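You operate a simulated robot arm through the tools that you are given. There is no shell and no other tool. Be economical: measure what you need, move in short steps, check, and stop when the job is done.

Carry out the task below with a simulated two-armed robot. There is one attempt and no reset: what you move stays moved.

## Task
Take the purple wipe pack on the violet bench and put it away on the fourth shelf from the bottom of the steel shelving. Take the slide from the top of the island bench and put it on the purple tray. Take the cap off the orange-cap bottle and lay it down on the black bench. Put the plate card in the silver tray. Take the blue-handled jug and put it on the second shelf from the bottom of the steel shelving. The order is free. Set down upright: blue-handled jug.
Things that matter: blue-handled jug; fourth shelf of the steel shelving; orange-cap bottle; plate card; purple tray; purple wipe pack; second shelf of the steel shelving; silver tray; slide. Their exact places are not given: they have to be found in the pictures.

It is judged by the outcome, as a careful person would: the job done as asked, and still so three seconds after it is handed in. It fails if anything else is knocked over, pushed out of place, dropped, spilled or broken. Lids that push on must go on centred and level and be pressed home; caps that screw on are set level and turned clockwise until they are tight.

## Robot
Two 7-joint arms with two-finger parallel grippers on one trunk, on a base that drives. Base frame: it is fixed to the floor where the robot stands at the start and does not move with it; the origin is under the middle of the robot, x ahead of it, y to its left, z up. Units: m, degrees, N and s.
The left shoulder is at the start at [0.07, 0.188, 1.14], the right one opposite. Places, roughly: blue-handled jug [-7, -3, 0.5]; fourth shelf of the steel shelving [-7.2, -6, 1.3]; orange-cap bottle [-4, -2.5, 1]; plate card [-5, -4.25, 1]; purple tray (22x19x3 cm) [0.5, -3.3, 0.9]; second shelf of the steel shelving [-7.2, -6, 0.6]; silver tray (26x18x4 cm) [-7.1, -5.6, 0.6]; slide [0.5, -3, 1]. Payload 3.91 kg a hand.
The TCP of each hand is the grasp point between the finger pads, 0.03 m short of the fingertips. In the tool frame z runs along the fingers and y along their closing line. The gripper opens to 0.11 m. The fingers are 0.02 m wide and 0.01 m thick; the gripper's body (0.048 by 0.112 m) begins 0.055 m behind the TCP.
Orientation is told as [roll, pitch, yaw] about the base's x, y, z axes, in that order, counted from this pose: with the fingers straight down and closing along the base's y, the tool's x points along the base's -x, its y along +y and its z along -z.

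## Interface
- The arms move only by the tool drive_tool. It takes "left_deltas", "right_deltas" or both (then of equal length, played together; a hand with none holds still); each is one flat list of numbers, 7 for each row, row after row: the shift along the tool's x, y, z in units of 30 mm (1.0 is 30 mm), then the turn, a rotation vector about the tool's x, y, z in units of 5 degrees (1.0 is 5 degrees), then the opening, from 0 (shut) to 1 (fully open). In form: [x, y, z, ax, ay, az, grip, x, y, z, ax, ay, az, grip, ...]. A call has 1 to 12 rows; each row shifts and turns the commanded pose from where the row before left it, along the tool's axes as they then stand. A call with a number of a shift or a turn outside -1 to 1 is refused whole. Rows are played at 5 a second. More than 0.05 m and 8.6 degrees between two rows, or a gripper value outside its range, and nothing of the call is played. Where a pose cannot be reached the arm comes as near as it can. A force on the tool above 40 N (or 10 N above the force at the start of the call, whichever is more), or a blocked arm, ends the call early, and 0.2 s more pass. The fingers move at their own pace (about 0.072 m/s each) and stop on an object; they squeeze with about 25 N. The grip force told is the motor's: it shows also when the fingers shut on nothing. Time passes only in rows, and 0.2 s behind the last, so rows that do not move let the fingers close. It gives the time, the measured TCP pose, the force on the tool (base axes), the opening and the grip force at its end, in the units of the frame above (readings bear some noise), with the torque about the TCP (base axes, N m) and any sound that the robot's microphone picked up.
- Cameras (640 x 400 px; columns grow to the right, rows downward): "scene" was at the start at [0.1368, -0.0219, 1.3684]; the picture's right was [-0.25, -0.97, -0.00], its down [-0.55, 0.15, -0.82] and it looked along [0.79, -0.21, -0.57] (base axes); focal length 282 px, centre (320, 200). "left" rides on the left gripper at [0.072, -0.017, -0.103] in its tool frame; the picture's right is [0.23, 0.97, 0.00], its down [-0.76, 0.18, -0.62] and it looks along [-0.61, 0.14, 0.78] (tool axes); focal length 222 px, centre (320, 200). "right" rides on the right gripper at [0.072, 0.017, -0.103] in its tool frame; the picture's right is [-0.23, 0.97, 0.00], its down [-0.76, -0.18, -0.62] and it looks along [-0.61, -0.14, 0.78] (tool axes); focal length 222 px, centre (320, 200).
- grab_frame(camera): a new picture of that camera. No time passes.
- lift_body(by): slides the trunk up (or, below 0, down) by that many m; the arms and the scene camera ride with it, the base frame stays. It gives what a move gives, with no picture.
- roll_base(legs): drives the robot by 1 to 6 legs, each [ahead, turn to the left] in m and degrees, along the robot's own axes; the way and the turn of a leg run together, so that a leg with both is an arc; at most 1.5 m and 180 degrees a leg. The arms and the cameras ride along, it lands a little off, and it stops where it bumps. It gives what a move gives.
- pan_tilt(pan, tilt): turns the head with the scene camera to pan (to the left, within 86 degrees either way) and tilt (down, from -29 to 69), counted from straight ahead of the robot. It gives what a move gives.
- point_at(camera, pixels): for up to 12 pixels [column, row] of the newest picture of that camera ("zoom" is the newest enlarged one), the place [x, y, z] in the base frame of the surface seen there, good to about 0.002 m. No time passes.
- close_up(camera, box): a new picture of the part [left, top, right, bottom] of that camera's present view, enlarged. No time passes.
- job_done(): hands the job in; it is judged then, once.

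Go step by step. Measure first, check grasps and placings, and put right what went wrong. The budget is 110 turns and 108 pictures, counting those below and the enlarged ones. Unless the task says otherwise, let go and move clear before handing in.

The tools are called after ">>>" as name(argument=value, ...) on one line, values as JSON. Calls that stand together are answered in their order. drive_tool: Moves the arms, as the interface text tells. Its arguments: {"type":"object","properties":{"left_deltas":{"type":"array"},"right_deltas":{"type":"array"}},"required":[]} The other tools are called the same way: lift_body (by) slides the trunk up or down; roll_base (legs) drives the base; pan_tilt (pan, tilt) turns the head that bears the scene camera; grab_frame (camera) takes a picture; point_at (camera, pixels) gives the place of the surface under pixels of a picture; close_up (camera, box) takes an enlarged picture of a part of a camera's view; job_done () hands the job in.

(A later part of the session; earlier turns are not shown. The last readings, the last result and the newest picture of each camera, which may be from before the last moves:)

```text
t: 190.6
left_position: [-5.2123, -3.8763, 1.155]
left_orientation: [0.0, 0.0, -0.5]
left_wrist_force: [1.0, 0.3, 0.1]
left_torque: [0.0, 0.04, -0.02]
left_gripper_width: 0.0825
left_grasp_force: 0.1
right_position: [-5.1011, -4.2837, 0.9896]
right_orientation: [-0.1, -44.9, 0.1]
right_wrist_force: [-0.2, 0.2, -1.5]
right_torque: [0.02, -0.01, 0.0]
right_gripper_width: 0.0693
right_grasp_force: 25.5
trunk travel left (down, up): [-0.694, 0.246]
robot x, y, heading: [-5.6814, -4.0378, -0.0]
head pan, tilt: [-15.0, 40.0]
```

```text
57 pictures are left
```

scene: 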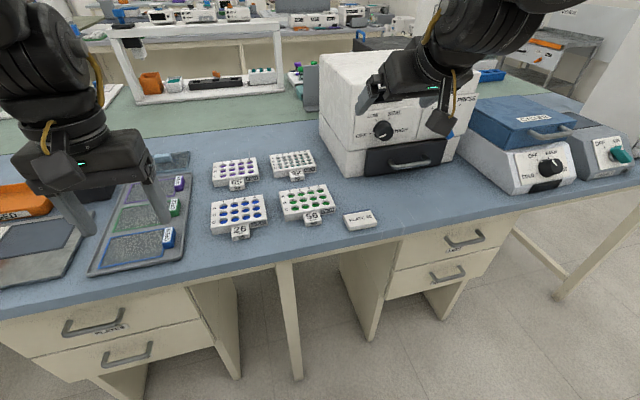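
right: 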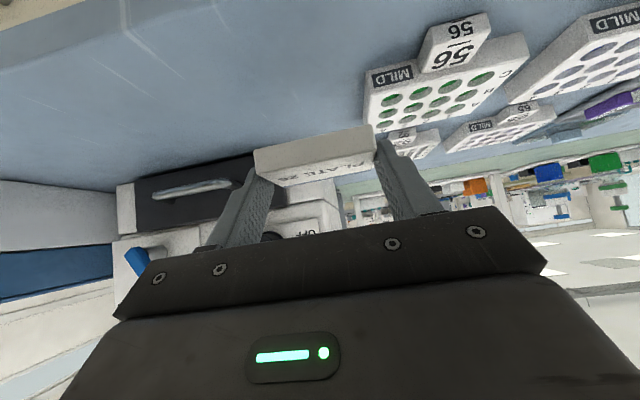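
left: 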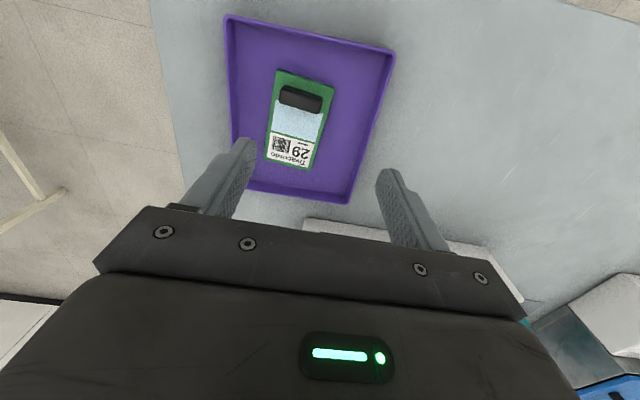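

The card is held. I'll back away, tuck the left arm lower and closer, and drive to face the shelving opposite the silver tray.

>>> roll_base(legs=[[-0.36, 0], [0, -90], [1.0, 0], [0.83, 0], [0, -90]])

>>> drive_tool(left_deltas=[0, 0.5, 1, 0, 0, 0, 0.75, 0, 0.5, 1, 0, 0, 0, 0.75, 0.5, 0.5, 1, 0, 0, 0, 0.75, 0.9, 0.5, 0.8, 0, 0, 0, 0.75, 0.9, 0.5, 0.8, 0, 0, 0, 0.75, 0.9, 0.5, 0.8, 0, 0, 0, 0.75, 0.9, 0, 0, 0, 0, 0, 0.75, 0.9, 0, 0, 0, 0, 0, 0.75, 0.9, 0, 0, 0, 0, 0, 0.75])

>>> pan_tilt(pan=0, tilt=35)

>>> grab_frame(camera="scene")

```text
t: 209.3
left_position: [-6.5248, -6.0236, 1.1543]
left_orientation: [0.0, 0.0, 179.3]
left_wrist_force: [0.2, -0.6, -0.3]
left_torque: [-0.03, -0.03, 0.01]
left_gripper_width: 0.0825
left_grasp_force: 0.1
right_position: [-6.6336, -5.6172, 0.989]
right_orientation: [0.0, -44.7, 180.1]
right_wrist_force: [0.0, 0.7, -0.1]
right_torque: [0.0, -0.01, -0.02]
right_gripper_width: 0.0691
right_grasp_force: 24.8
trunk travel left (down, up): [-0.694, 0.246]
robot x, y, heading: [-6.0549, -5.8686, 179.3]
head pan, tilt: [-15.0, 40.0]
```

```text
t: 211.3
left_position: [-6.5112, -6.0958, 1.0906]
left_orientation: [0.0, 0.0, 179.5]
left_wrist_force: [0.2, -1.1, -0.3]
left_torque: [-0.01, -0.01, 0.01]
left_gripper_width: 0.0827
left_grasp_force: 0.0
left hand out of reach, approached as far as the arm can: row 1, 3, 4, 5, 6, 7, 8, 9
right_position: [-6.6335, -5.6173, 0.9886]
right_orientation: [0.2, -44.9, 180.0]
right_wrist_force: [-0.5, 0.5, -1.5]
right_torque: [-0.05, -0.01, 0.0]
right_gripper_width: 0.069
right_grasp_force: 25.0
trunk travel left (down, up): [-0.694, 0.246]
robot x, y, heading: [-6.0562, -5.8658, 179.6]
head pan, tilt: [-15.0, 40.0]
```

```text
t: 212.1
left_position: [-6.5123, -6.0947, 1.0902]
left_orientation: [0.0, 0.0, 179.4]
left_wrist_force: [0.2, 0.8, 0.1]
left_torque: [-0.01, 0.01, 0.0]
left_gripper_width: 0.0824
left_grasp_force: 0.1
right_position: [-6.6332, -5.6172, 0.9893]
right_orientation: [0.0, -44.9, 180.1]
right_wrist_force: [-0.2, 0.1, 0.3]
right_torque: [-0.04, -0.01, 0.0]
right_gripper_width: 0.0691
right_grasp_force: 24.7
trunk travel left (down, up): [-0.694, 0.246]
robot x, y, heading: [-6.0558, -5.8662, 179.6]
head pan, tilt: [0.0, 35.0]
```

```text
56 pictures are left
```

scene: 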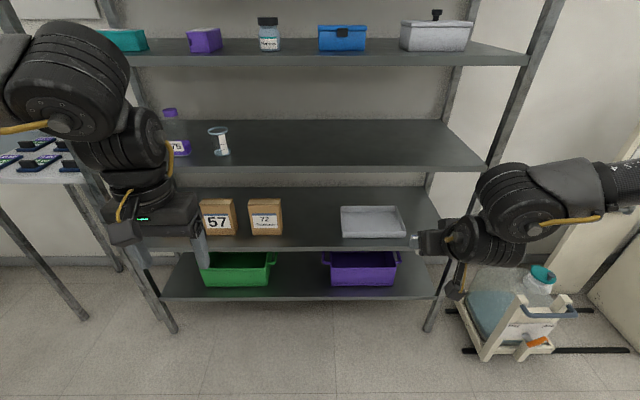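

The left arm won't retract further, so I'll extend the right arm first to keep the left hand clear of the shelf, then lower the trunk.

>>> drive_tool(right_deltas=[-0.707, 0, 0.707, 0, 0, 0, 0, -0.707, 0, 0.707, 0, 0, 0, 0, -0.707, 0, 0.707, 0, 0, 0, 0, -0.707, 0, 0.707, 0, 0, 0, 0])

>>> lift_body(by=-0.29)

>>> grab_frame(camera="scene")

```text
t: 213.1
left_position: [-6.5107, -6.0956, 1.0898]
left_orientation: [0.0, -0.1, 179.4]
left_wrist_force: [-1.2, -0.1, 0.3]
left_torque: [0.01, -0.03, 0.0]
left_gripper_width: 0.0826
left_grasp_force: 0.1
right_position: [-6.7396, -5.5938, 1.0011]
right_orientation: [0.2, -44.9, -180.0]
right_wrist_force: [-0.8, -1.0, -0.9]
right_torque: [0.03, -0.01, -0.01]
right_gripper_width: 0.0695
right_grasp_force: 24.9
right hand out of reach, approached as far as the arm can: row 2, 3, 4
trunk travel left (down, up): [-0.694, 0.246]
robot x, y, heading: [-6.0596, -5.8654, 179.8]
head pan, tilt: [0.0, 35.0]
```

```text
t: 216.0
left_position: [-6.511, -6.0967, 0.8005]
left_orientation: [0.0, 0.0, 179.3]
left_wrist_force: [-0.5, 0.4, 0.0]
left_torque: [-0.01, -0.01, -0.02]
left_gripper_width: 0.0822
left_grasp_force: 0.2
right_position: [-6.7408, -5.5945, 0.7115]
right_orientation: [0.3, -45.0, 180.0]
right_wrist_force: [-0.1, 1.0, -0.8]
right_torque: [0.0, 0.01, -0.02]
right_gripper_width: 0.0695
right_grasp_force: 24.7
trunk travel left (down, up): [-0.404, 0.536]
robot x, y, heading: [-6.0586, -5.8681, 179.8]
head pan, tilt: [0.0, 35.0]
```

```text
55 pictures are left
```

scene: 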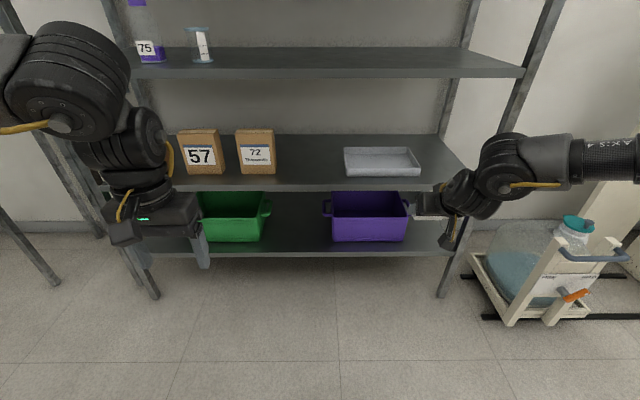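

>>> point_at(camera="scene", pixels=[[345, 150], [410, 150], [420, 175], [347, 174], [382, 160], [505, 160], [540, 155], [470, 190], [466, 210], [275, 165], [455, 170], [500, 70]])

```text
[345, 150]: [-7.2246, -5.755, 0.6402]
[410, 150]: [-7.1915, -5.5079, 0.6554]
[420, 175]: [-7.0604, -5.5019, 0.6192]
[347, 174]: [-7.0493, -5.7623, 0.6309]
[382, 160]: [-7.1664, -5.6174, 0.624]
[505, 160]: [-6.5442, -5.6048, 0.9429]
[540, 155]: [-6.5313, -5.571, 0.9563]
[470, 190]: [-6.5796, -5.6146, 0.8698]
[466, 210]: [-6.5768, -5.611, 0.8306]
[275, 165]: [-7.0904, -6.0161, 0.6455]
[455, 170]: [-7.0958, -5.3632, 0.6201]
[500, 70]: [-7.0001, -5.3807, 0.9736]
```

The tray spans x −7.225..−7.05, y −5.76..−5.50, with its rim at 0.655. The card bottom is at about 0.68, so I'll roll ahead 0.34 m.

>>> roll_base(legs=[[0.34, 0]])

>>> grab_frame(camera="right")

>>> grab_frame(camera="scene")

```text
t: 218.3
left_position: [-6.8522, -6.0917, 0.7998]
left_orientation: [0.0, 0.2, 179.3]
left_wrist_force: [-0.1, 0.0, 0.5]
left_torque: [0.02, -0.01, 0.02]
left_gripper_width: 0.0826
left_grasp_force: 0.1
right_position: [-7.081, -5.5922, 0.7105]
right_orientation: [0.2, -45.0, 180.0]
right_wrist_force: [-0.7, -0.4, -1.0]
right_torque: [0.04, 0.01, 0.0]
right_gripper_width: 0.0694
right_grasp_force: 24.8
trunk travel left (down, up): [-0.404, 0.536]
robot x, y, heading: [-6.3952, -5.8608, 179.5]
head pan, tilt: [0.0, 35.0]
```

```text
54 pictures are left
```

right: 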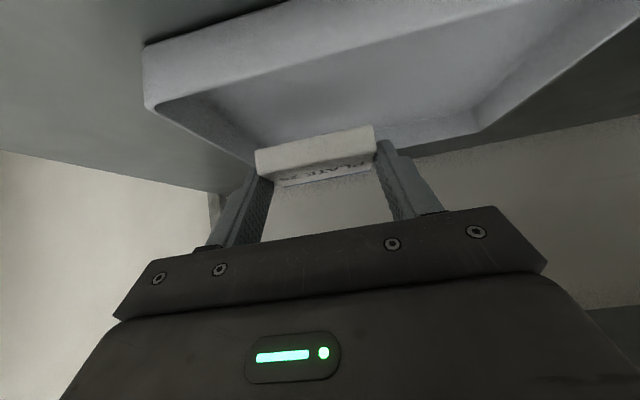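

```text
53 pictures are left
```

scene: 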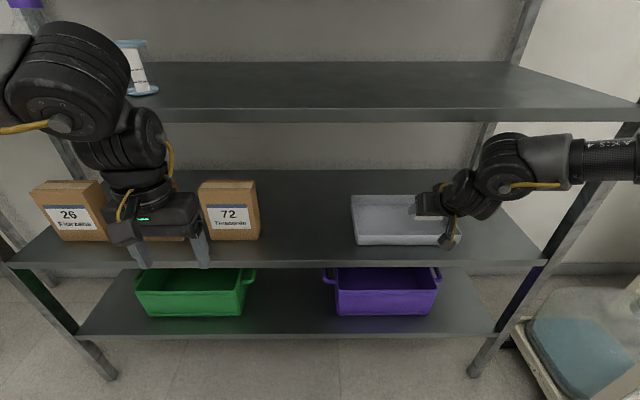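

The card is above the tray interior. I'll lower the trunk 5.3 cm.

>>> lift_body(by=-0.053)

>>> grab_frame(camera="right")

```text
t: 219.2
left_position: [-6.8517, -6.0925, 0.7473]
left_orientation: [0.0, 0.0, 179.4]
left_wrist_force: [-0.1, 1.0, 0.9]
left_torque: [-0.04, 0.04, -0.02]
left_gripper_width: 0.0826
left_grasp_force: 0.1
right_position: [-7.0799, -5.5907, 0.6596]
right_orientation: [0.1, -45.0, 180.0]
right_wrist_force: [0.0, -0.2, 0.0]
right_torque: [-0.01, -0.04, -0.01]
right_gripper_width: 0.0691
right_grasp_force: 25.4
trunk travel left (down, up): [-0.351, 0.589]
robot x, y, heading: [-6.3968, -5.8631, 179.7]
head pan, tilt: [0.0, 35.0]
```

```text
52 pictures are left
```

right: 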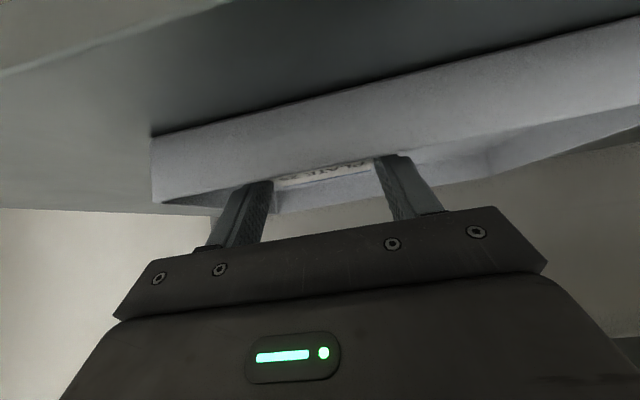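

>>> lift_body(by=-0.005)

>>> drive_tool(right_deltas=[0, 0, 0, 0, 0, 0, 0.85, 0, 0, 0, 0, 0, 0, 0.85, 0, 0, 0, 0, 0, 0, 0.85])

>>> lift_body(by=0.06)

>>> grab_frame(camera="right")

```text
t: 219.7
left_position: [-6.8516, -6.0925, 0.7427]
left_orientation: [0.0, 0.0, 179.4]
left_wrist_force: [-0.6, -0.1, 0.1]
left_torque: [0.0, 0.01, -0.02]
left_gripper_width: 0.0826
left_grasp_force: 0.2
right_position: [-7.0794, -5.5906, 0.6558]
right_orientation: [0.2, -45.1, 180.0]
right_wrist_force: [-1.3, 0.7, 3.6]
right_torque: [0.15, 0.0, 0.02]
right_gripper_width: 0.0691
right_grasp_force: 25.0
trunk travel left (down, up): [-0.346, 0.594]
robot x, y, heading: [-6.398, -5.8634, 179.5]
head pan, tilt: [0.0, 35.0]
```

```text
t: 220.5
left_position: [-6.8507, -6.0922, 0.7413]
left_orientation: [0.0, -0.1, 179.2]
left_wrist_force: [-0.4, 0.1, -0.1]
left_torque: [0.01, -0.02, -0.02]
left_gripper_width: 0.0823
left_grasp_force: 0.0
right_position: [-7.0786, -5.5922, 0.6541]
right_orientation: [0.2, -44.9, 180.0]
right_wrist_force: [-0.6, 0.1, -0.2]
right_torque: [0.01, 0.01, 0.0]
right_gripper_width: 0.0937
right_grasp_force: 0.1
trunk travel left (down, up): [-0.346, 0.594]
robot x, y, heading: [-6.395, -5.8647, 179.5]
head pan, tilt: [0.0, 35.0]
```

```text
t: 221.5
left_position: [-6.8533, -6.093, 0.8016]
left_orientation: [0.0, 0.0, 179.3]
left_wrist_force: [-0.5, -0.5, -0.6]
left_torque: [0.01, -0.02, 0.01]
left_gripper_width: 0.0822
left_grasp_force: 0.0
right_position: [-7.0796, -5.5929, 0.7128]
right_orientation: [0.1, -44.9, 180.0]
right_wrist_force: [-0.7, -0.4, 0.1]
right_torque: [0.0, 0.0, 0.01]
right_gripper_width: 0.0935
right_grasp_force: 0.0
trunk travel left (down, up): [-0.406, 0.534]
robot x, y, heading: [-6.3973, -5.864, 179.3]
head pan, tilt: [0.0, 35.0]
```

```text
51 pictures are left
```

right: 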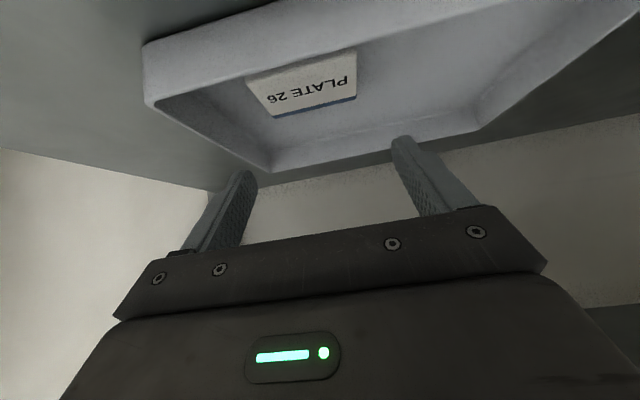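

The card lies in the silver tray. I'll back out, raise the trunk and drive to the side bench near (−7, −3) to find the jug.

>>> roll_base(legs=[[-0.5, 0], [0, -90], [1.4, 0], [1.3, 0], [0, 90]])

>>> lift_body(by=0.1)

>>> pan_tilt(pan=0, tilt=30)

>>> grab_frame(camera="scene")

```text
t: 244.9
left_position: [-6.2571, -3.3948, 0.8022]
left_orientation: [-0.1, 0.0, 178.4]
left_wrist_force: [0.5, -0.8, 0.3]
left_torque: [-0.03, 0.0, -0.02]
left_gripper_width: 0.0827
left_grasp_force: 0.1
right_position: [-6.4778, -2.8896, 0.7143]
right_orientation: [0.0, -45.0, 179.0]
right_wrist_force: [-0.3, -0.4, 0.6]
right_torque: [0.01, -0.01, 0.01]
right_gripper_width: 0.0935
right_grasp_force: 0.0
trunk travel left (down, up): [-0.406, 0.534]
robot x, y, heading: [-5.8012, -3.1758, 178.7]
head pan, tilt: [0.0, 35.0]
```

```text
t: 246.2
left_position: [-6.2581, -3.396, 0.9021]
left_orientation: [0.0, 0.0, 178.3]
left_wrist_force: [-0.4, 0.4, 0.8]
left_torque: [0.02, -0.02, 0.0]
left_gripper_width: 0.0826
left_grasp_force: 0.1
right_position: [-6.4769, -2.89, 0.8137]
right_orientation: [0.1, -44.9, 179.1]
right_wrist_force: [-0.5, 0.3, -0.3]
right_torque: [0.02, 0.0, 0.02]
right_gripper_width: 0.0934
right_grasp_force: 0.0
trunk travel left (down, up): [-0.506, 0.434]
robot x, y, heading: [-5.802, -3.1748, 178.6]
head pan, tilt: [0.0, 35.0]
```

```text
t: 246.9
left_position: [-6.2568, -3.3967, 0.9025]
left_orientation: [-0.1, -0.1, 178.3]
left_wrist_force: [-0.1, -0.2, -0.1]
left_torque: [0.02, 0.01, -0.01]
left_gripper_width: 0.0828
left_grasp_force: 0.0
right_position: [-6.4778, -2.8913, 0.8137]
right_orientation: [0.2, -45.0, 178.9]
right_wrist_force: [0.5, -1.2, 0.8]
right_torque: [-0.01, -0.03, -0.02]
right_gripper_width: 0.0936
right_grasp_force: 0.0
trunk travel left (down, up): [-0.506, 0.434]
robot x, y, heading: [-5.7996, -3.1794, 178.7]
head pan, tilt: [0.0, 30.0]
```

```text
50 pictures are left
```

scene: 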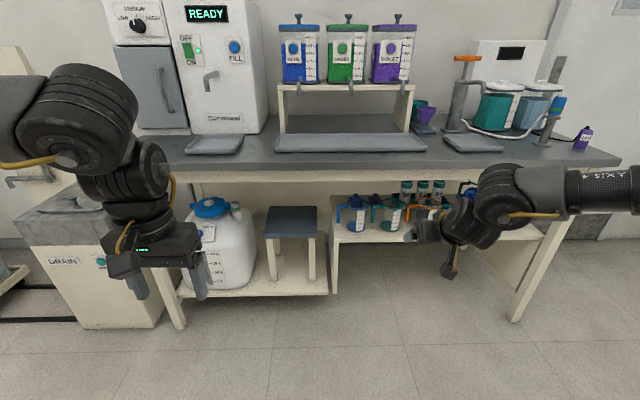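

The blue-handled jug appears to be at (350,215) on the low shelf under the bench. I'll zoom and measure.

>>> close_up(camera="scene", box=[310, 165, 470, 265])

>>> point_at(camera="zoom", pixels=[[118, 190], [170, 195], [200, 215], [185, 255], [175, 145], [150, 205], [290, 200], [150, 280], [160, 40], [280, 250]])

```text
4.00 times, centred on (390, 215) of scene
```

zoom: 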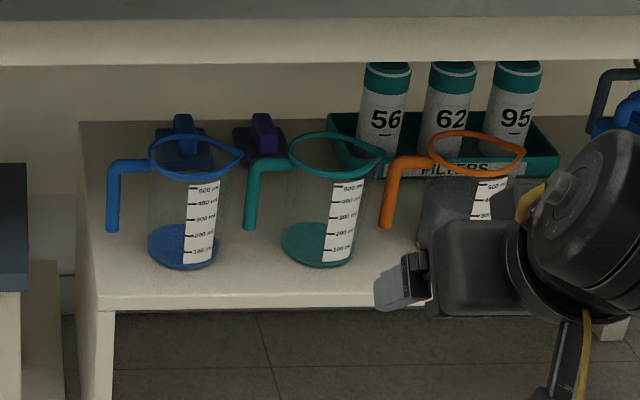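

```text
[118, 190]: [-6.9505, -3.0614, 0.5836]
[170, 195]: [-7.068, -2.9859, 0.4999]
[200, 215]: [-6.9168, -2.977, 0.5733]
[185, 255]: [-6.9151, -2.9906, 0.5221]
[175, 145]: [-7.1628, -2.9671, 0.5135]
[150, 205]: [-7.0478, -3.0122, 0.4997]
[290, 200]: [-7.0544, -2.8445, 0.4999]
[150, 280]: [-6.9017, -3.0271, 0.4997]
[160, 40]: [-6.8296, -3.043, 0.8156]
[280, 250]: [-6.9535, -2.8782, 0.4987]
```

The blue jug has liquid in it, its handle faces −y, and the teal jug's handle is right beside it. I'll measure rims, handles and body edges.

>>> point_at(camera="zoom", pixels=[[151, 158], [195, 138], [241, 156], [195, 175], [112, 165], [112, 228], [135, 162], [250, 165], [250, 225], [216, 190], [212, 262], [187, 268]])

>>> point_at(camera="scene", pixels=[[345, 245], [300, 175], [300, 215], [280, 225], [332, 245], [420, 240], [440, 182], [300, 183]])

```text
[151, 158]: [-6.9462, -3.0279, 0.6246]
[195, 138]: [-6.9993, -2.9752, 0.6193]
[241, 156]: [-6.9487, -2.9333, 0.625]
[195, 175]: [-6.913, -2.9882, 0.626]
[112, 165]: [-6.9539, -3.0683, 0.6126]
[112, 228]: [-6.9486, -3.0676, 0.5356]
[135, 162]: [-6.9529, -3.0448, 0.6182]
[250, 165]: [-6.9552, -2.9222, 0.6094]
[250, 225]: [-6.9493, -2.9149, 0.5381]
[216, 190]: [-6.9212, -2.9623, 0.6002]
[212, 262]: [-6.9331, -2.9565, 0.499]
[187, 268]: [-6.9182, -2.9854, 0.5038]
```

```text
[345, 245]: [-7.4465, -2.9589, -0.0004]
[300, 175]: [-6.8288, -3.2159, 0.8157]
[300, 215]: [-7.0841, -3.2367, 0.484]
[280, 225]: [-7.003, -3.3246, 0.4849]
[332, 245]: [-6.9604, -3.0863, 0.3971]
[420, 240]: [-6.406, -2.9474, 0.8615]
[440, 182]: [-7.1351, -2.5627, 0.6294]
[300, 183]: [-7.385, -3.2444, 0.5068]
```

Jug: centre (−6.955, −2.985), rim z 0.625, and handle bar at (−6.951, −3.065) from z 0.535 to 0.615. I'll take it by the handle with the right hand. First I'll shift the base south, set the tilt to 50° and narrow the opening.

>>> roll_base(legs=[[-0.1, 0], [0, 39.3], [0.25, 0], [0, -38]])

>>> drive_tool(right_deltas=[0, 0, 0, 0, -1, 0, 0.36, 0, 0, 0, 0, 0, 0, 0.36, 0, 0, 0, 0, 0, 0, 0.36])

>>> lift_body(by=-0.235)

>>> pan_tilt(pan=-15, tilt=25)

>>> grab_frame(camera="scene")

>>> grab_frame(camera="right")

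```text
t: 253.1
left_position: [-6.3506, -3.5603, 0.9038]
left_orientation: [0.0, 0.0, 179.5]
left_wrist_force: [-0.8, 0.0, 0.4]
left_torque: [0.01, -0.02, 0.0]
left_gripper_width: 0.0827
left_grasp_force: 0.0
right_position: [-6.5794, -3.0586, 0.8137]
right_orientation: [0.2, -45.0, -179.8]
right_wrist_force: [0.1, 0.2, -0.1]
right_torque: [0.01, -0.03, -0.01]
right_gripper_width: 0.0934
right_grasp_force: 0.0
trunk travel left (down, up): [-0.506, 0.434]
robot x, y, heading: [-5.8972, -3.3275, 179.7]
head pan, tilt: [0.0, 30.0]
```

```text
t: 253.9
left_position: [-6.3496, -3.5592, 0.9028]
left_orientation: [0.0, 0.1, 179.4]
left_wrist_force: [-0.8, 0.3, 0.2]
left_torque: [0.01, 0.0, 0.0]
left_gripper_width: 0.0825
left_grasp_force: 0.0
right_position: [-6.5795, -3.0598, 0.8139]
right_orientation: [0.2, -50.0, -180.0]
right_wrist_force: [-0.5, 0.1, 0.2]
right_torque: [0.02, 0.06, 0.01]
right_gripper_width: 0.0397
right_grasp_force: 0.0
trunk travel left (down, up): [-0.506, 0.434]
robot x, y, heading: [-5.8975, -3.3312, 179.7]
head pan, tilt: [0.0, 30.0]
```

```text
t: 256.4
left_position: [-6.3508, -3.5599, 0.6677]
left_orientation: [-0.1, 0.1, 179.5]
left_wrist_force: [0.1, 0.2, -0.5]
left_torque: [0.02, 0.0, 0.01]
left_gripper_width: 0.0824
left_grasp_force: 0.0
right_position: [-6.5791, -3.0597, 0.5787]
right_orientation: [0.3, -50.0, -179.9]
right_wrist_force: [-0.5, -0.2, -0.8]
right_torque: [-0.02, -0.03, 0.0]
right_gripper_width: 0.0394
right_grasp_force: 0.1
trunk travel left (down, up): [-0.271, 0.669]
robot x, y, heading: [-5.899, -3.3304, 179.7]
head pan, tilt: [0.0, 30.0]
```

```text
t: 257.1
left_position: [-6.3492, -3.5599, 0.6675]
left_orientation: [0.1, 0.0, 179.5]
left_wrist_force: [0.1, -0.4, 0.0]
left_torque: [-0.01, 0.03, -0.01]
left_gripper_width: 0.0827
left_grasp_force: 0.0
right_position: [-6.5791, -3.0603, 0.58]
right_orientation: [0.2, -50.0, -179.8]
right_wrist_force: [-0.1, -0.7, -0.1]
right_torque: [0.02, 0.0, 0.03]
right_gripper_width: 0.04
right_grasp_force: 0.2
trunk travel left (down, up): [-0.271, 0.669]
robot x, y, heading: [-5.8972, -3.3293, 179.9]
head pan, tilt: [-15.0, 25.0]
```

```text
48 pictures are left
```

scene: 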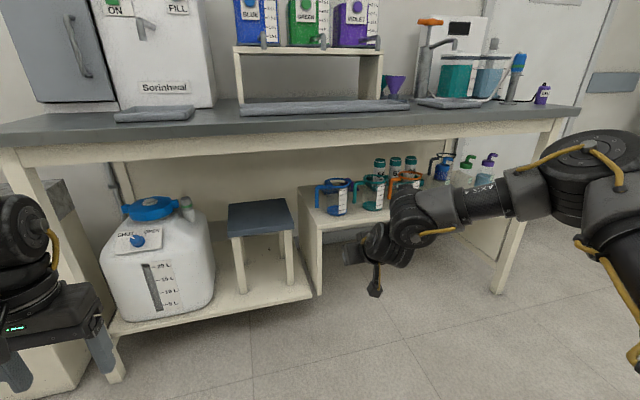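

```text
47 pictures are left
```

right: 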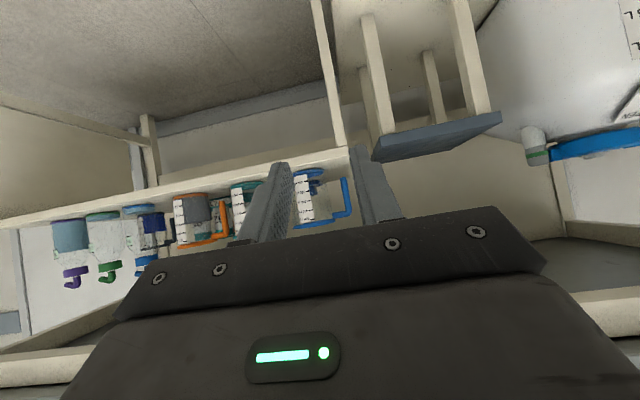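

The wrist could brush the bench apron at this tilt, so I'll flatten the hand to 60° and nudge 5 mm south, then re-measure the handle.

>>> drive_tool(right_deltas=[0, 0.17, 0, 0, -1, 0, 0.36, 0, 0, 0, 0, -1, 0, 0.36, 0, 0, 0, 0, 0, 0, 0.36])

>>> close_up(camera="scene", box=[290, 150, 450, 250])

>>> point_at(camera="zoom", pixels=[[108, 160], [108, 190], [108, 145], [140, 143], [250, 140], [190, 150], [100, 30], [110, 225], [60, 200]])

```text
t: 257.9
left_position: [-6.3507, -3.5609, 0.6666]
left_orientation: [0.0, 0.1, 179.6]
left_wrist_force: [0.7, -0.1, 0.2]
left_torque: [0.0, 0.01, 0.03]
left_gripper_width: 0.0824
left_grasp_force: 0.1
right_position: [-6.5796, -3.0654, 0.5787]
right_orientation: [0.4, -60.0, -180.0]
right_wrist_force: [-0.5, -0.3, 0.9]
right_torque: [0.01, 0.0, 0.02]
right_gripper_width: 0.0395
right_grasp_force: 0.0
trunk travel left (down, up): [-0.271, 0.669]
robot x, y, heading: [-5.891, -3.3316, 179.8]
head pan, tilt: [-15.0, 25.0]
```

```text
4.00 times, centred on (370, 200) of scene
```

zoom: 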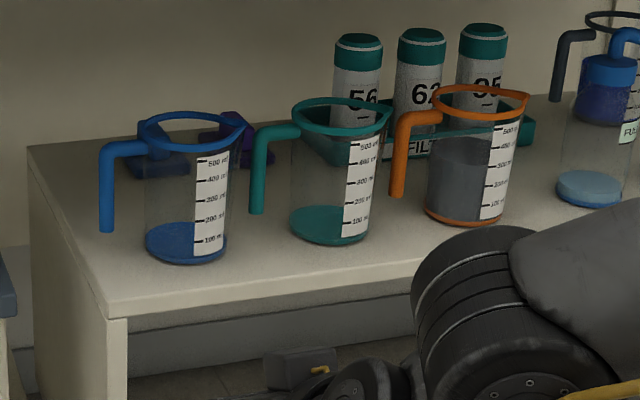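

```text
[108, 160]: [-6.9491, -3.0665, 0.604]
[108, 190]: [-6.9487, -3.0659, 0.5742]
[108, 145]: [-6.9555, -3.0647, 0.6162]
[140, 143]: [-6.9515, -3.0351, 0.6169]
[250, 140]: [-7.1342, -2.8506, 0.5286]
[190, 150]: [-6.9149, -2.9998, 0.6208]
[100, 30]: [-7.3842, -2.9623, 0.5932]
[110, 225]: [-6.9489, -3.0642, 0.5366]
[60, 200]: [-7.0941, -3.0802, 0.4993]
```

The handle bar centre is (−6.954, −3.066), and the hand is aligned at y −3.065. I'll roll ahead 0.30 m and check.

>>> roll_base(legs=[[0.3, 0]])

>>> grab_frame(camera="right")

>>> grab_frame(camera="scene")

```text
t: 259.9
left_position: [-6.6475, -3.5586, 0.6667]
left_orientation: [0.0, 0.0, 179.5]
left_wrist_force: [-0.1, 0.1, 0.3]
left_torque: [0.02, 0.0, 0.02]
left_gripper_width: 0.0826
left_grasp_force: 0.1
right_position: [-6.8761, -3.0615, 0.5779]
right_orientation: [0.4, -59.9, 180.0]
right_wrist_force: [-0.1, 0.6, 0.0]
right_torque: [-0.01, 0.0, -0.02]
right_gripper_width: 0.0396
right_grasp_force: 0.1
trunk travel left (down, up): [-0.271, 0.669]
robot x, y, heading: [-6.197, -3.3283, 179.6]
head pan, tilt: [-15.0, 25.0]
```

```text
45 pictures are left
```

right: 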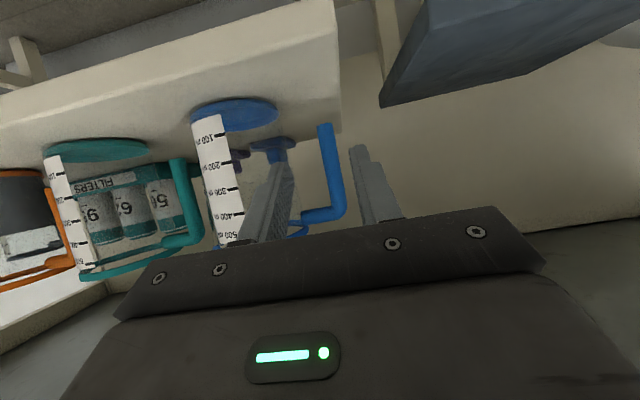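

```text
44 pictures are left
```

scene: 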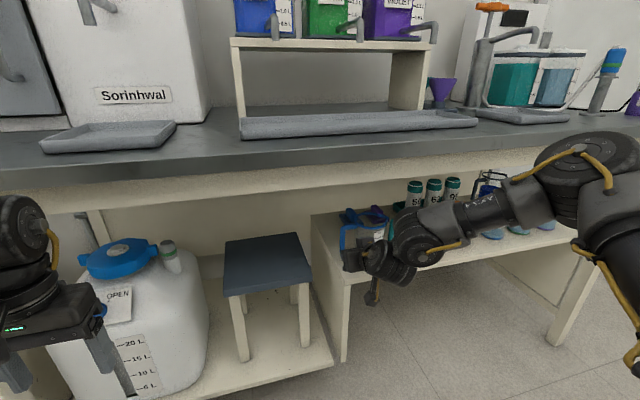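

The handle lies between the fingers (px 332 against centre 317). I'll nudge 5 mm south and roll 7.5 cm ahead.

>>> drive_tool(right_deltas=[0, 0.18, 0, 0, 0, 0, 0.36, 0, 0, 0, 0, 0, 0, 0.36])

>>> roll_base(legs=[[0.073, 0]])

>>> grab_frame(camera="right")

>>> close_up(camera="scene", box=[300, 170, 460, 290])

```text
t: 260.6
left_position: [-6.6471, -3.557, 0.6668]
left_orientation: [0.0, -0.1, 179.4]
left_wrist_force: [-0.4, 0.1, 0.6]
left_torque: [0.02, -0.02, -0.01]
left_gripper_width: 0.0824
left_grasp_force: 0.0
right_position: [-6.8734, -3.0647, 0.5815]
right_orientation: [0.4, -59.9, 180.0]
right_wrist_force: [-0.9, 0.3, 0.0]
right_torque: [-0.02, -0.01, -0.01]
right_gripper_width: 0.0397
right_grasp_force: 0.0
right hand out of reach, approached as far as the arm can: row 1
trunk travel left (down, up): [-0.271, 0.669]
robot x, y, heading: [-6.197, -3.3269, 179.7]
head pan, tilt: [-15.0, 25.0]
```

```text
t: 261.6
left_position: [-6.7206, -3.5561, 0.6673]
left_orientation: [0.1, 0.1, 179.3]
left_wrist_force: [-0.5, -1.0, 0.0]
left_torque: [0.0, 0.01, -0.01]
left_gripper_width: 0.0827
left_grasp_force: 0.0
right_position: [-6.946, -3.0629, 0.5803]
right_orientation: [0.5, -59.8, 180.0]
right_wrist_force: [0.6, 0.5, -0.2]
right_torque: [-0.03, 0.04, -0.03]
right_gripper_width: 0.0398
right_grasp_force: 0.1
trunk travel left (down, up): [-0.271, 0.669]
robot x, y, heading: [-6.2667, -3.3287, 179.5]
head pan, tilt: [-15.0, 25.0]
```

```text
43 pictures are left
```

right: 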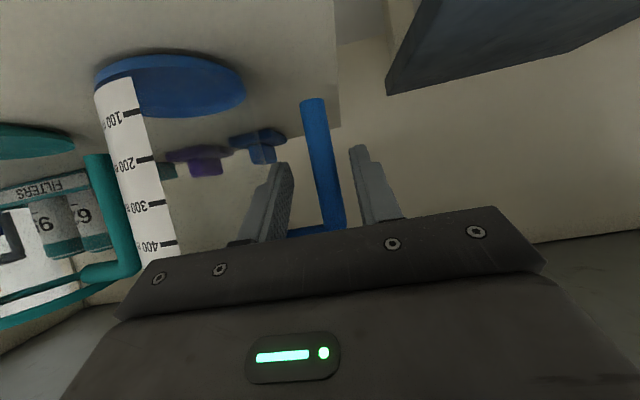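

```text
3.33 times, centred on (380, 230) of scene
```

zoom: 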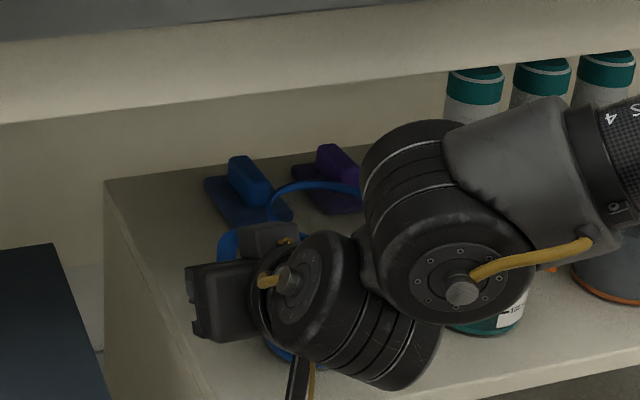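

The bar is between the pads. I'll close on it, then lift with the trunk a little to test.

>>> drive_tool(right_deltas=[0, 0, 0, 0, 0, 0, 0, 0, 0, 0, 0, 0, 0, 0, 0, 0, 0, 0, 0, 0, 0, 0, 0, 0, 0, 0, 0, 0])

>>> lift_body(by=0.02)

>>> grab_frame(camera="right")

```text
t: 262.6
left_position: [-6.7191, -3.5567, 0.6679]
left_orientation: [0.0, 0.0, 179.3]
left_wrist_force: [0.3, -0.4, -0.2]
left_torque: [-0.01, -0.01, 0.0]
left_gripper_width: 0.0825
left_grasp_force: 0.0
right_position: [-6.9453, -3.0633, 0.5813]
right_orientation: [0.3, -60.1, 180.0]
right_wrist_force: [0.4, 0.4, 3.2]
right_torque: [0.15, 0.08, 0.0]
right_gripper_width: 0.0137
right_grasp_force: 24.7
trunk travel left (down, up): [-0.271, 0.669]
robot x, y, heading: [-6.2664, -3.3259, 179.4]
head pan, tilt: [-15.0, 25.0]
```

```text
t: 263.2
left_position: [-6.7209, -3.5563, 0.6879]
left_orientation: [0.0, 0.0, 179.3]
left_wrist_force: [-0.8, -0.8, -0.7]
left_torque: [0.0, 0.01, 0.0]
left_gripper_width: 0.0826
left_grasp_force: 0.0
right_position: [-6.9467, -3.0628, 0.6001]
right_orientation: [0.4, -59.9, 179.9]
right_wrist_force: [0.1, 0.3, -0.5]
right_torque: [-0.07, 0.0, 0.01]
right_gripper_width: 0.0141
right_grasp_force: 24.6
trunk travel left (down, up): [-0.291, 0.649]
robot x, y, heading: [-6.2656, -3.327, 179.5]
head pan, tilt: [-15.0, 25.0]
```

```text
41 pictures are left
```

right: 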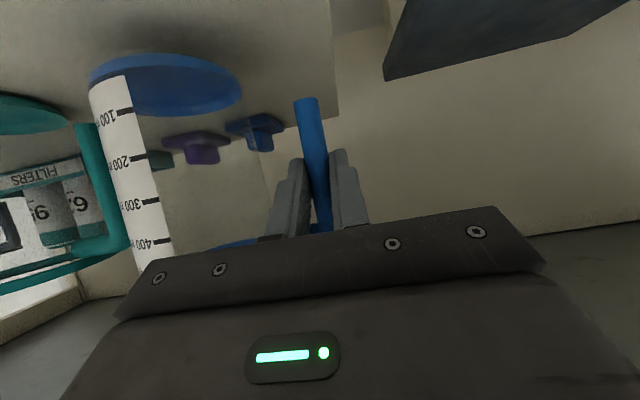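

The jug is off the shelf and hangs straight. I'll back out with it and look.

>>> roll_base(legs=[[-0.45, 0]])

>>> lift_body(by=0.12)

>>> pan_tilt(pan=-25, tilt=35)

>>> grab_frame(camera="scene")

```text
t: 266.0
left_position: [-6.2679, -3.5606, 0.6873]
left_orientation: [0.1, 0.0, 179.6]
left_wrist_force: [-0.2, -0.6, -0.1]
left_torque: [-0.03, 0.02, 0.0]
left_gripper_width: 0.0827
left_grasp_force: 0.1
right_position: [-6.4953, -3.0699, 0.6016]
right_orientation: [0.4, -59.9, -179.8]
right_wrist_force: [0.0, 1.3, -1.2]
right_torque: [-0.07, -0.01, 0.01]
right_gripper_width: 0.014
right_grasp_force: 25.1
trunk travel left (down, up): [-0.291, 0.649]
robot x, y, heading: [-5.8131, -3.3284, 179.9]
head pan, tilt: [-15.0, 25.0]
```

```text
t: 267.5
left_position: [-6.2673, -3.5603, 0.8078]
left_orientation: [0.0, -0.1, 179.6]
left_wrist_force: [-0.1, -0.1, -0.3]
left_torque: [0.01, 0.0, -0.03]
left_gripper_width: 0.0826
left_grasp_force: 0.0
right_position: [-6.4979, -3.0684, 0.7203]
right_orientation: [0.4, -60.0, -179.8]
right_wrist_force: [-0.5, -0.2, -2.1]
right_torque: [-0.07, 0.0, 0.01]
right_gripper_width: 0.0141
right_grasp_force: 25.5
trunk travel left (down, up): [-0.411, 0.529]
robot x, y, heading: [-5.8115, -3.3309, 179.7]
head pan, tilt: [-15.0, 25.0]
```

```text
t: 268.2
left_position: [-6.2673, -3.561, 0.8067]
left_orientation: [0.1, -0.1, 179.6]
left_wrist_force: [0.4, -0.9, -0.2]
left_torque: [-0.01, 0.0, -0.02]
left_gripper_width: 0.0826
left_grasp_force: 0.1
right_position: [-6.4965, -3.0688, 0.7202]
right_orientation: [0.4, -59.9, -179.9]
right_wrist_force: [-0.3, 0.8, -1.3]
right_torque: [-0.06, 0.01, 0.02]
right_gripper_width: 0.0139
right_grasp_force: 25.0
trunk travel left (down, up): [-0.411, 0.529]
robot x, y, heading: [-5.8119, -3.3286, 179.8]
head pan, tilt: [-25.0, 35.0]
```

```text
40 pictures are left
```

scene: 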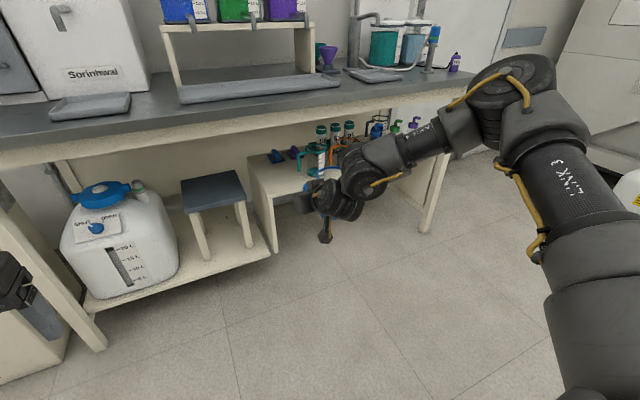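

The jug is held well. I'll drive south and turn to face the shelf 2 gap (y −6.01 to −5.76).

>>> roll_base(legs=[[0, 90], [1.45, 0], [1.415, 0], [0, -90]])

>>> pan_tilt(pan=-10, tilt=25)

>>> grab_frame(camera="scene")

```text
t: 289.6
left_position: [-6.2987, -6.4156, 0.8069]
left_orientation: [0.0, 0.0, 178.5]
left_wrist_force: [1.0, -0.3, 0.3]
left_torque: [0.02, 0.03, 0.02]
left_gripper_width: 0.0826
left_grasp_force: 0.0
right_position: [-6.5185, -5.9196, 0.7208]
right_orientation: [0.4, -59.9, 179.0]
right_wrist_force: [0.9, 0.5, -1.0]
right_torque: [-0.08, -0.02, -0.05]
right_gripper_width: 0.0138
right_grasp_force: 25.3
trunk travel left (down, up): [-0.411, 0.529]
robot x, y, heading: [-5.8401, -6.192, 178.8]
head pan, tilt: [-25.0, 35.0]
```

```text
t: 290.4
left_position: [-6.2981, -6.4157, 0.8067]
left_orientation: [0.0, 0.0, 178.5]
left_wrist_force: [0.3, -0.1, -0.9]
left_torque: [0.02, 0.0, 0.03]
left_gripper_width: 0.0827
left_grasp_force: 0.1
right_position: [-6.52, -5.9189, 0.7211]
right_orientation: [0.4, -59.8, 179.1]
right_wrist_force: [-0.1, -0.2, -1.7]
right_torque: [-0.06, -0.02, 0.01]
right_gripper_width: 0.014
right_grasp_force: 24.6
trunk travel left (down, up): [-0.411, 0.529]
robot x, y, heading: [-5.845, -6.1904, 178.4]
head pan, tilt: [-10.0, 25.0]
```

```text
39 pictures are left
```

scene: 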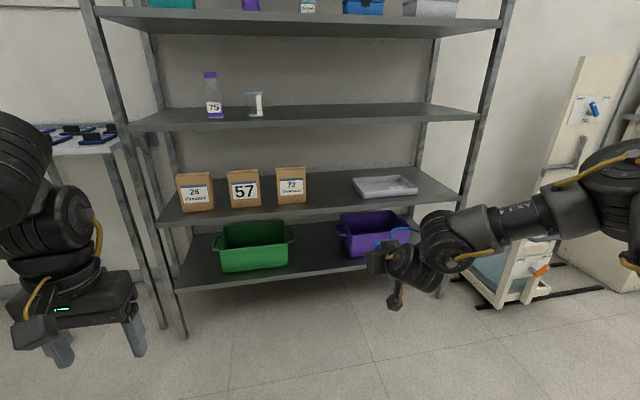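

>>> roll_base(legs=[[0, 1.6]])

>>> grab_frame(camera="scene")

>>> point_at(camera="scene", pixels=[[300, 195], [306, 185], [300, 172], [353, 185], [358, 197], [330, 195], [330, 205], [290, 203]])

```text
t: 291.2
left_position: [-6.2926, -6.4288, 0.8075]
left_orientation: [0.0, 0.0, -180.0]
left_wrist_force: [0.2, -1.2, 0.2]
left_torque: [0.05, -0.01, -0.02]
left_gripper_width: 0.0822
left_grasp_force: 0.0
right_position: [-6.5261, -5.9378, 0.7209]
right_orientation: [0.4, -59.9, -179.3]
right_wrist_force: [0.9, 0.1, 0.5]
right_torque: [-0.05, -0.01, 0.01]
right_gripper_width: 0.0141
right_grasp_force: 25.1
trunk travel left (down, up): [-0.411, 0.529]
robot x, y, heading: [-5.8434, -6.1946, -179.8]
head pan, tilt: [-10.0, 25.0]
```

```text
38 pictures are left
```

scene: 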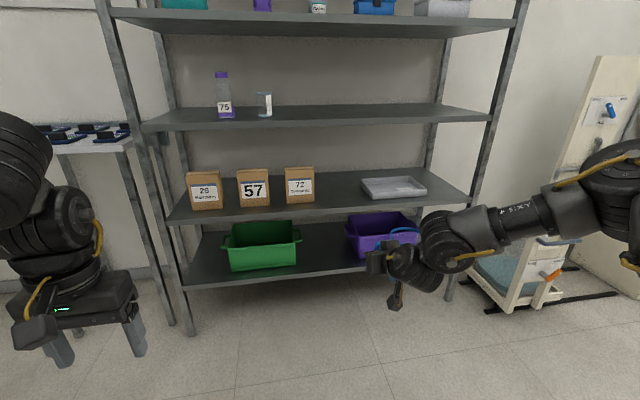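

```text
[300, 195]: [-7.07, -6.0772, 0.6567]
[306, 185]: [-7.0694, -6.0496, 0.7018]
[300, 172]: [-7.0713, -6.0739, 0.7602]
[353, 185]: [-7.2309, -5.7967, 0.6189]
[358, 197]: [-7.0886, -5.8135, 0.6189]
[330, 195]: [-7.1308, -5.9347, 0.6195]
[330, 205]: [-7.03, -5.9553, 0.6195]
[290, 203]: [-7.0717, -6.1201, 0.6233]
```

The gap is confirmed (box 72's right edge at about −6.02, tray's left edge at −5.76). I'll raise slightly and roll in.

>>> lift_body(by=0.015)

>>> roll_base(legs=[[0.4, 0]])

>>> grab_frame(camera="scene")

>>> grab_frame(camera="right")

```text
t: 291.8
left_position: [-6.2935, -6.4288, 0.8216]
left_orientation: [0.0, 0.0, -180.0]
left_wrist_force: [0.1, 0.1, 0.2]
left_torque: [0.0, -0.02, 0.01]
left_gripper_width: 0.0824
left_grasp_force: 0.1
right_position: [-6.5262, -5.938, 0.7352]
right_orientation: [0.4, -59.9, -179.3]
right_wrist_force: [-0.6, 0.1, -1.4]
right_torque: [-0.07, 0.01, 0.02]
right_gripper_width: 0.014
right_grasp_force: 25.0
trunk travel left (down, up): [-0.426, 0.514]
robot x, y, heading: [-5.8414, -6.1925, -179.9]
head pan, tilt: [-10.0, 25.0]
```

```text
t: 294.3
left_position: [-6.6896, -6.4327, 0.8216]
left_orientation: [0.0, 0.0, -179.7]
left_wrist_force: [-0.2, -0.1, -0.6]
left_torque: [0.01, -0.03, -0.01]
left_gripper_width: 0.0825
left_grasp_force: 0.0
right_position: [-6.9236, -5.9439, 0.7361]
right_orientation: [0.4, -59.9, -179.0]
right_wrist_force: [-0.1, 0.3, -1.4]
right_torque: [-0.06, -0.03, 0.02]
right_gripper_width: 0.014
right_grasp_force: 25.1
trunk travel left (down, up): [-0.426, 0.514]
robot x, y, heading: [-6.2386, -6.1951, -179.1]
head pan, tilt: [-10.0, 25.0]
```

```text
37 pictures are left
```

scene: 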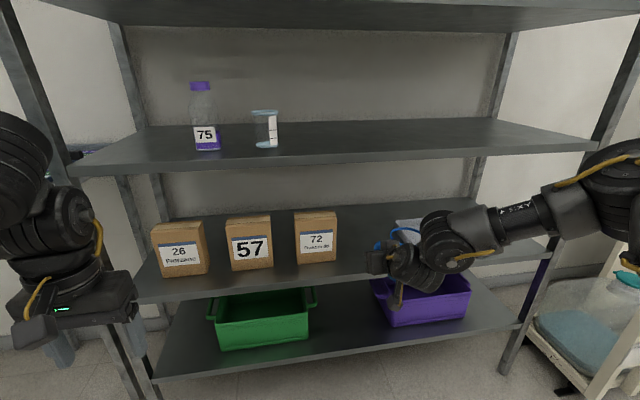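

```text
36 pictures are left
```

right: 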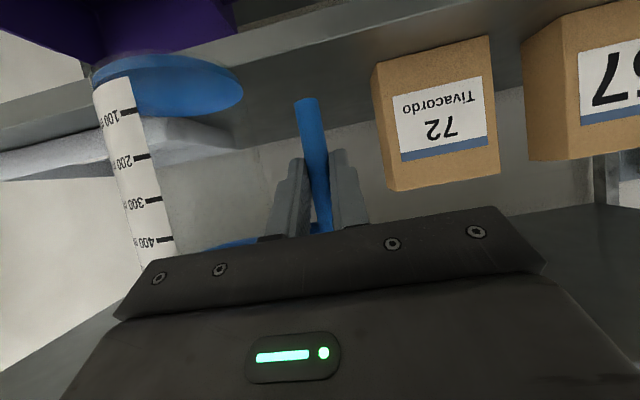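

Clear on both sides. I'll roll in the last 15.5 cm and lower gently.

>>> roll_base(legs=[[0.155, 0]])

>>> lift_body(by=-0.034)

>>> grab_frame(camera="right")

>>> grab_frame(camera="scene")

```text
t: 295.7
left_position: [-6.8454, -6.4342, 0.8207]
left_orientation: [0.0, 0.2, -179.9]
left_wrist_force: [0.2, -0.3, 0.1]
left_torque: [0.01, -0.04, -0.01]
left_gripper_width: 0.0825
left_grasp_force: 0.0
right_position: [-7.0776, -5.9435, 0.7346]
right_orientation: [0.5, -59.8, -179.2]
right_wrist_force: [-0.3, -0.9, -1.0]
right_torque: [-0.06, 0.02, -0.02]
right_gripper_width: 0.0141
right_grasp_force: 24.8
trunk travel left (down, up): [-0.426, 0.514]
robot x, y, heading: [-6.393, -6.1959, -179.7]
head pan, tilt: [-10.0, 25.0]
```

```text
t: 296.4
left_position: [-6.8434, -6.4332, 0.7889]
left_orientation: [0.0, 0.0, -179.9]
left_wrist_force: [-0.1, -0.9, 0.2]
left_torque: [0.0, 0.0, 0.02]
left_gripper_width: 0.0824
left_grasp_force: 0.1
right_position: [-7.0772, -5.9428, 0.7021]
right_orientation: [0.4, -59.8, -179.2]
right_wrist_force: [-0.2, 0.0, -0.1]
right_torque: [0.02, 0.02, -0.02]
right_gripper_width: 0.0142
right_grasp_force: 25.1
trunk travel left (down, up): [-0.392, 0.548]
robot x, y, heading: [-6.392, -6.1962, -179.5]
head pan, tilt: [-10.0, 25.0]
```

```text
35 pictures are left
```

right: 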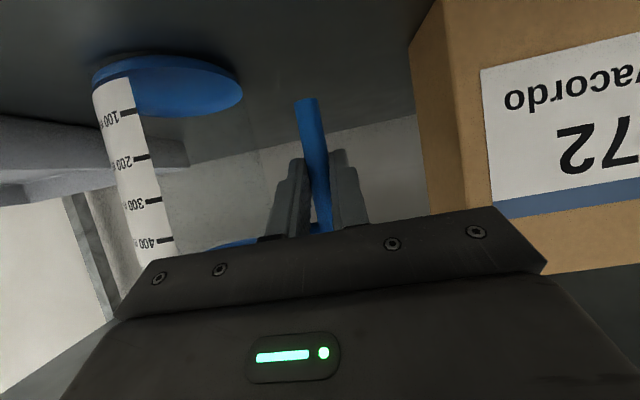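

```text
34 pictures are left
```

scene: 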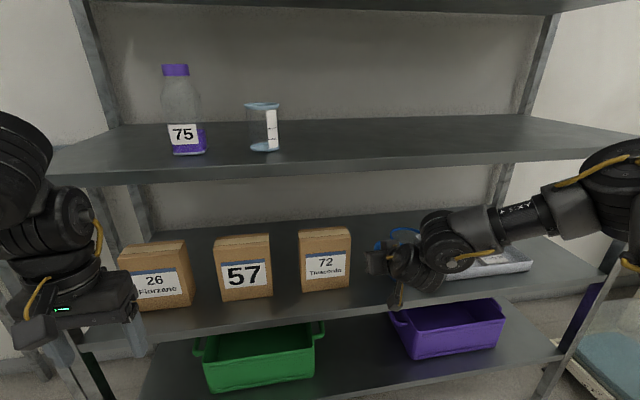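

Contact is made (torque changed sign). I'll settle 2 mm more, open slightly and back straight out.

>>> lift_body(by=-0.002)

>>> drive_tool(right_deltas=[0, 0, 0, 0, 0, 0, 0.28, 0, 0, 0, 0, 0, 0, 0.28, 0, 0, 0, 0, 0, 0, 0.28])

>>> roll_base(legs=[[-0.15, 0]])

>>> grab_frame(camera="right")

```text
t: 297.0
left_position: [-6.8441, -6.4336, 0.7869]
left_orientation: [0.0, 0.0, -180.0]
left_wrist_force: [-0.9, 0.8, 0.2]
left_torque: [-0.01, 0.01, 0.0]
left_gripper_width: 0.0827
left_grasp_force: 0.1
right_position: [-7.0775, -5.9432, 0.7018]
right_orientation: [0.4, -60.1, -179.3]
right_wrist_force: [0.4, 0.7, 4.9]
right_torque: [0.21, -0.02, -0.03]
right_gripper_width: 0.0138
right_grasp_force: 24.6
trunk travel left (down, up): [-0.39, 0.55]
robot x, y, heading: [-6.3915, -6.1964, -179.7]
head pan, tilt: [-10.0, 25.0]
```

```text
t: 297.8
left_position: [-6.8437, -6.4326, 0.7865]
left_orientation: [0.0, 0.0, -179.9]
left_wrist_force: [-0.2, -0.5, 0.0]
left_torque: [0.0, 0.02, 0.01]
left_gripper_width: 0.0822
left_grasp_force: 0.2
right_position: [-7.077, -5.9429, 0.7]
right_orientation: [0.5, -59.9, -179.2]
right_wrist_force: [-1.0, -0.4, 0.3]
right_torque: [-0.01, 0.02, -0.01]
right_gripper_width: 0.0307
right_grasp_force: 0.1
trunk travel left (down, up): [-0.39, 0.55]
robot x, y, heading: [-6.3937, -6.199, -179.5]
head pan, tilt: [-10.0, 25.0]
```

```text
t: 299.1
left_position: [-6.6944, -6.4315, 0.788]
left_orientation: [0.0, -0.1, 180.0]
left_wrist_force: [-0.5, -0.4, -0.1]
left_torque: [0.0, 0.0, 0.0]
left_gripper_width: 0.0825
left_grasp_force: 0.1
right_position: [-6.9264, -5.9396, 0.6999]
right_orientation: [0.4, -60.0, -179.4]
right_wrist_force: [-0.3, 0.5, 0.3]
right_torque: [0.02, 0.0, -0.01]
right_gripper_width: 0.0307
right_grasp_force: 0.2
trunk travel left (down, up): [-0.39, 0.55]
robot x, y, heading: [-6.247, -6.2006, -179.9]
head pan, tilt: [-10.0, 25.0]
```

```text
33 pictures are left
```

right: 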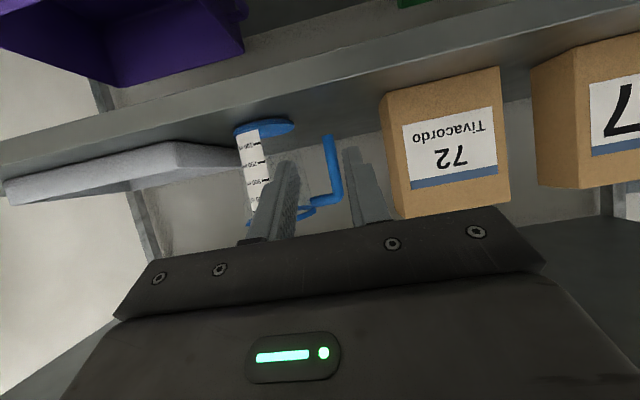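

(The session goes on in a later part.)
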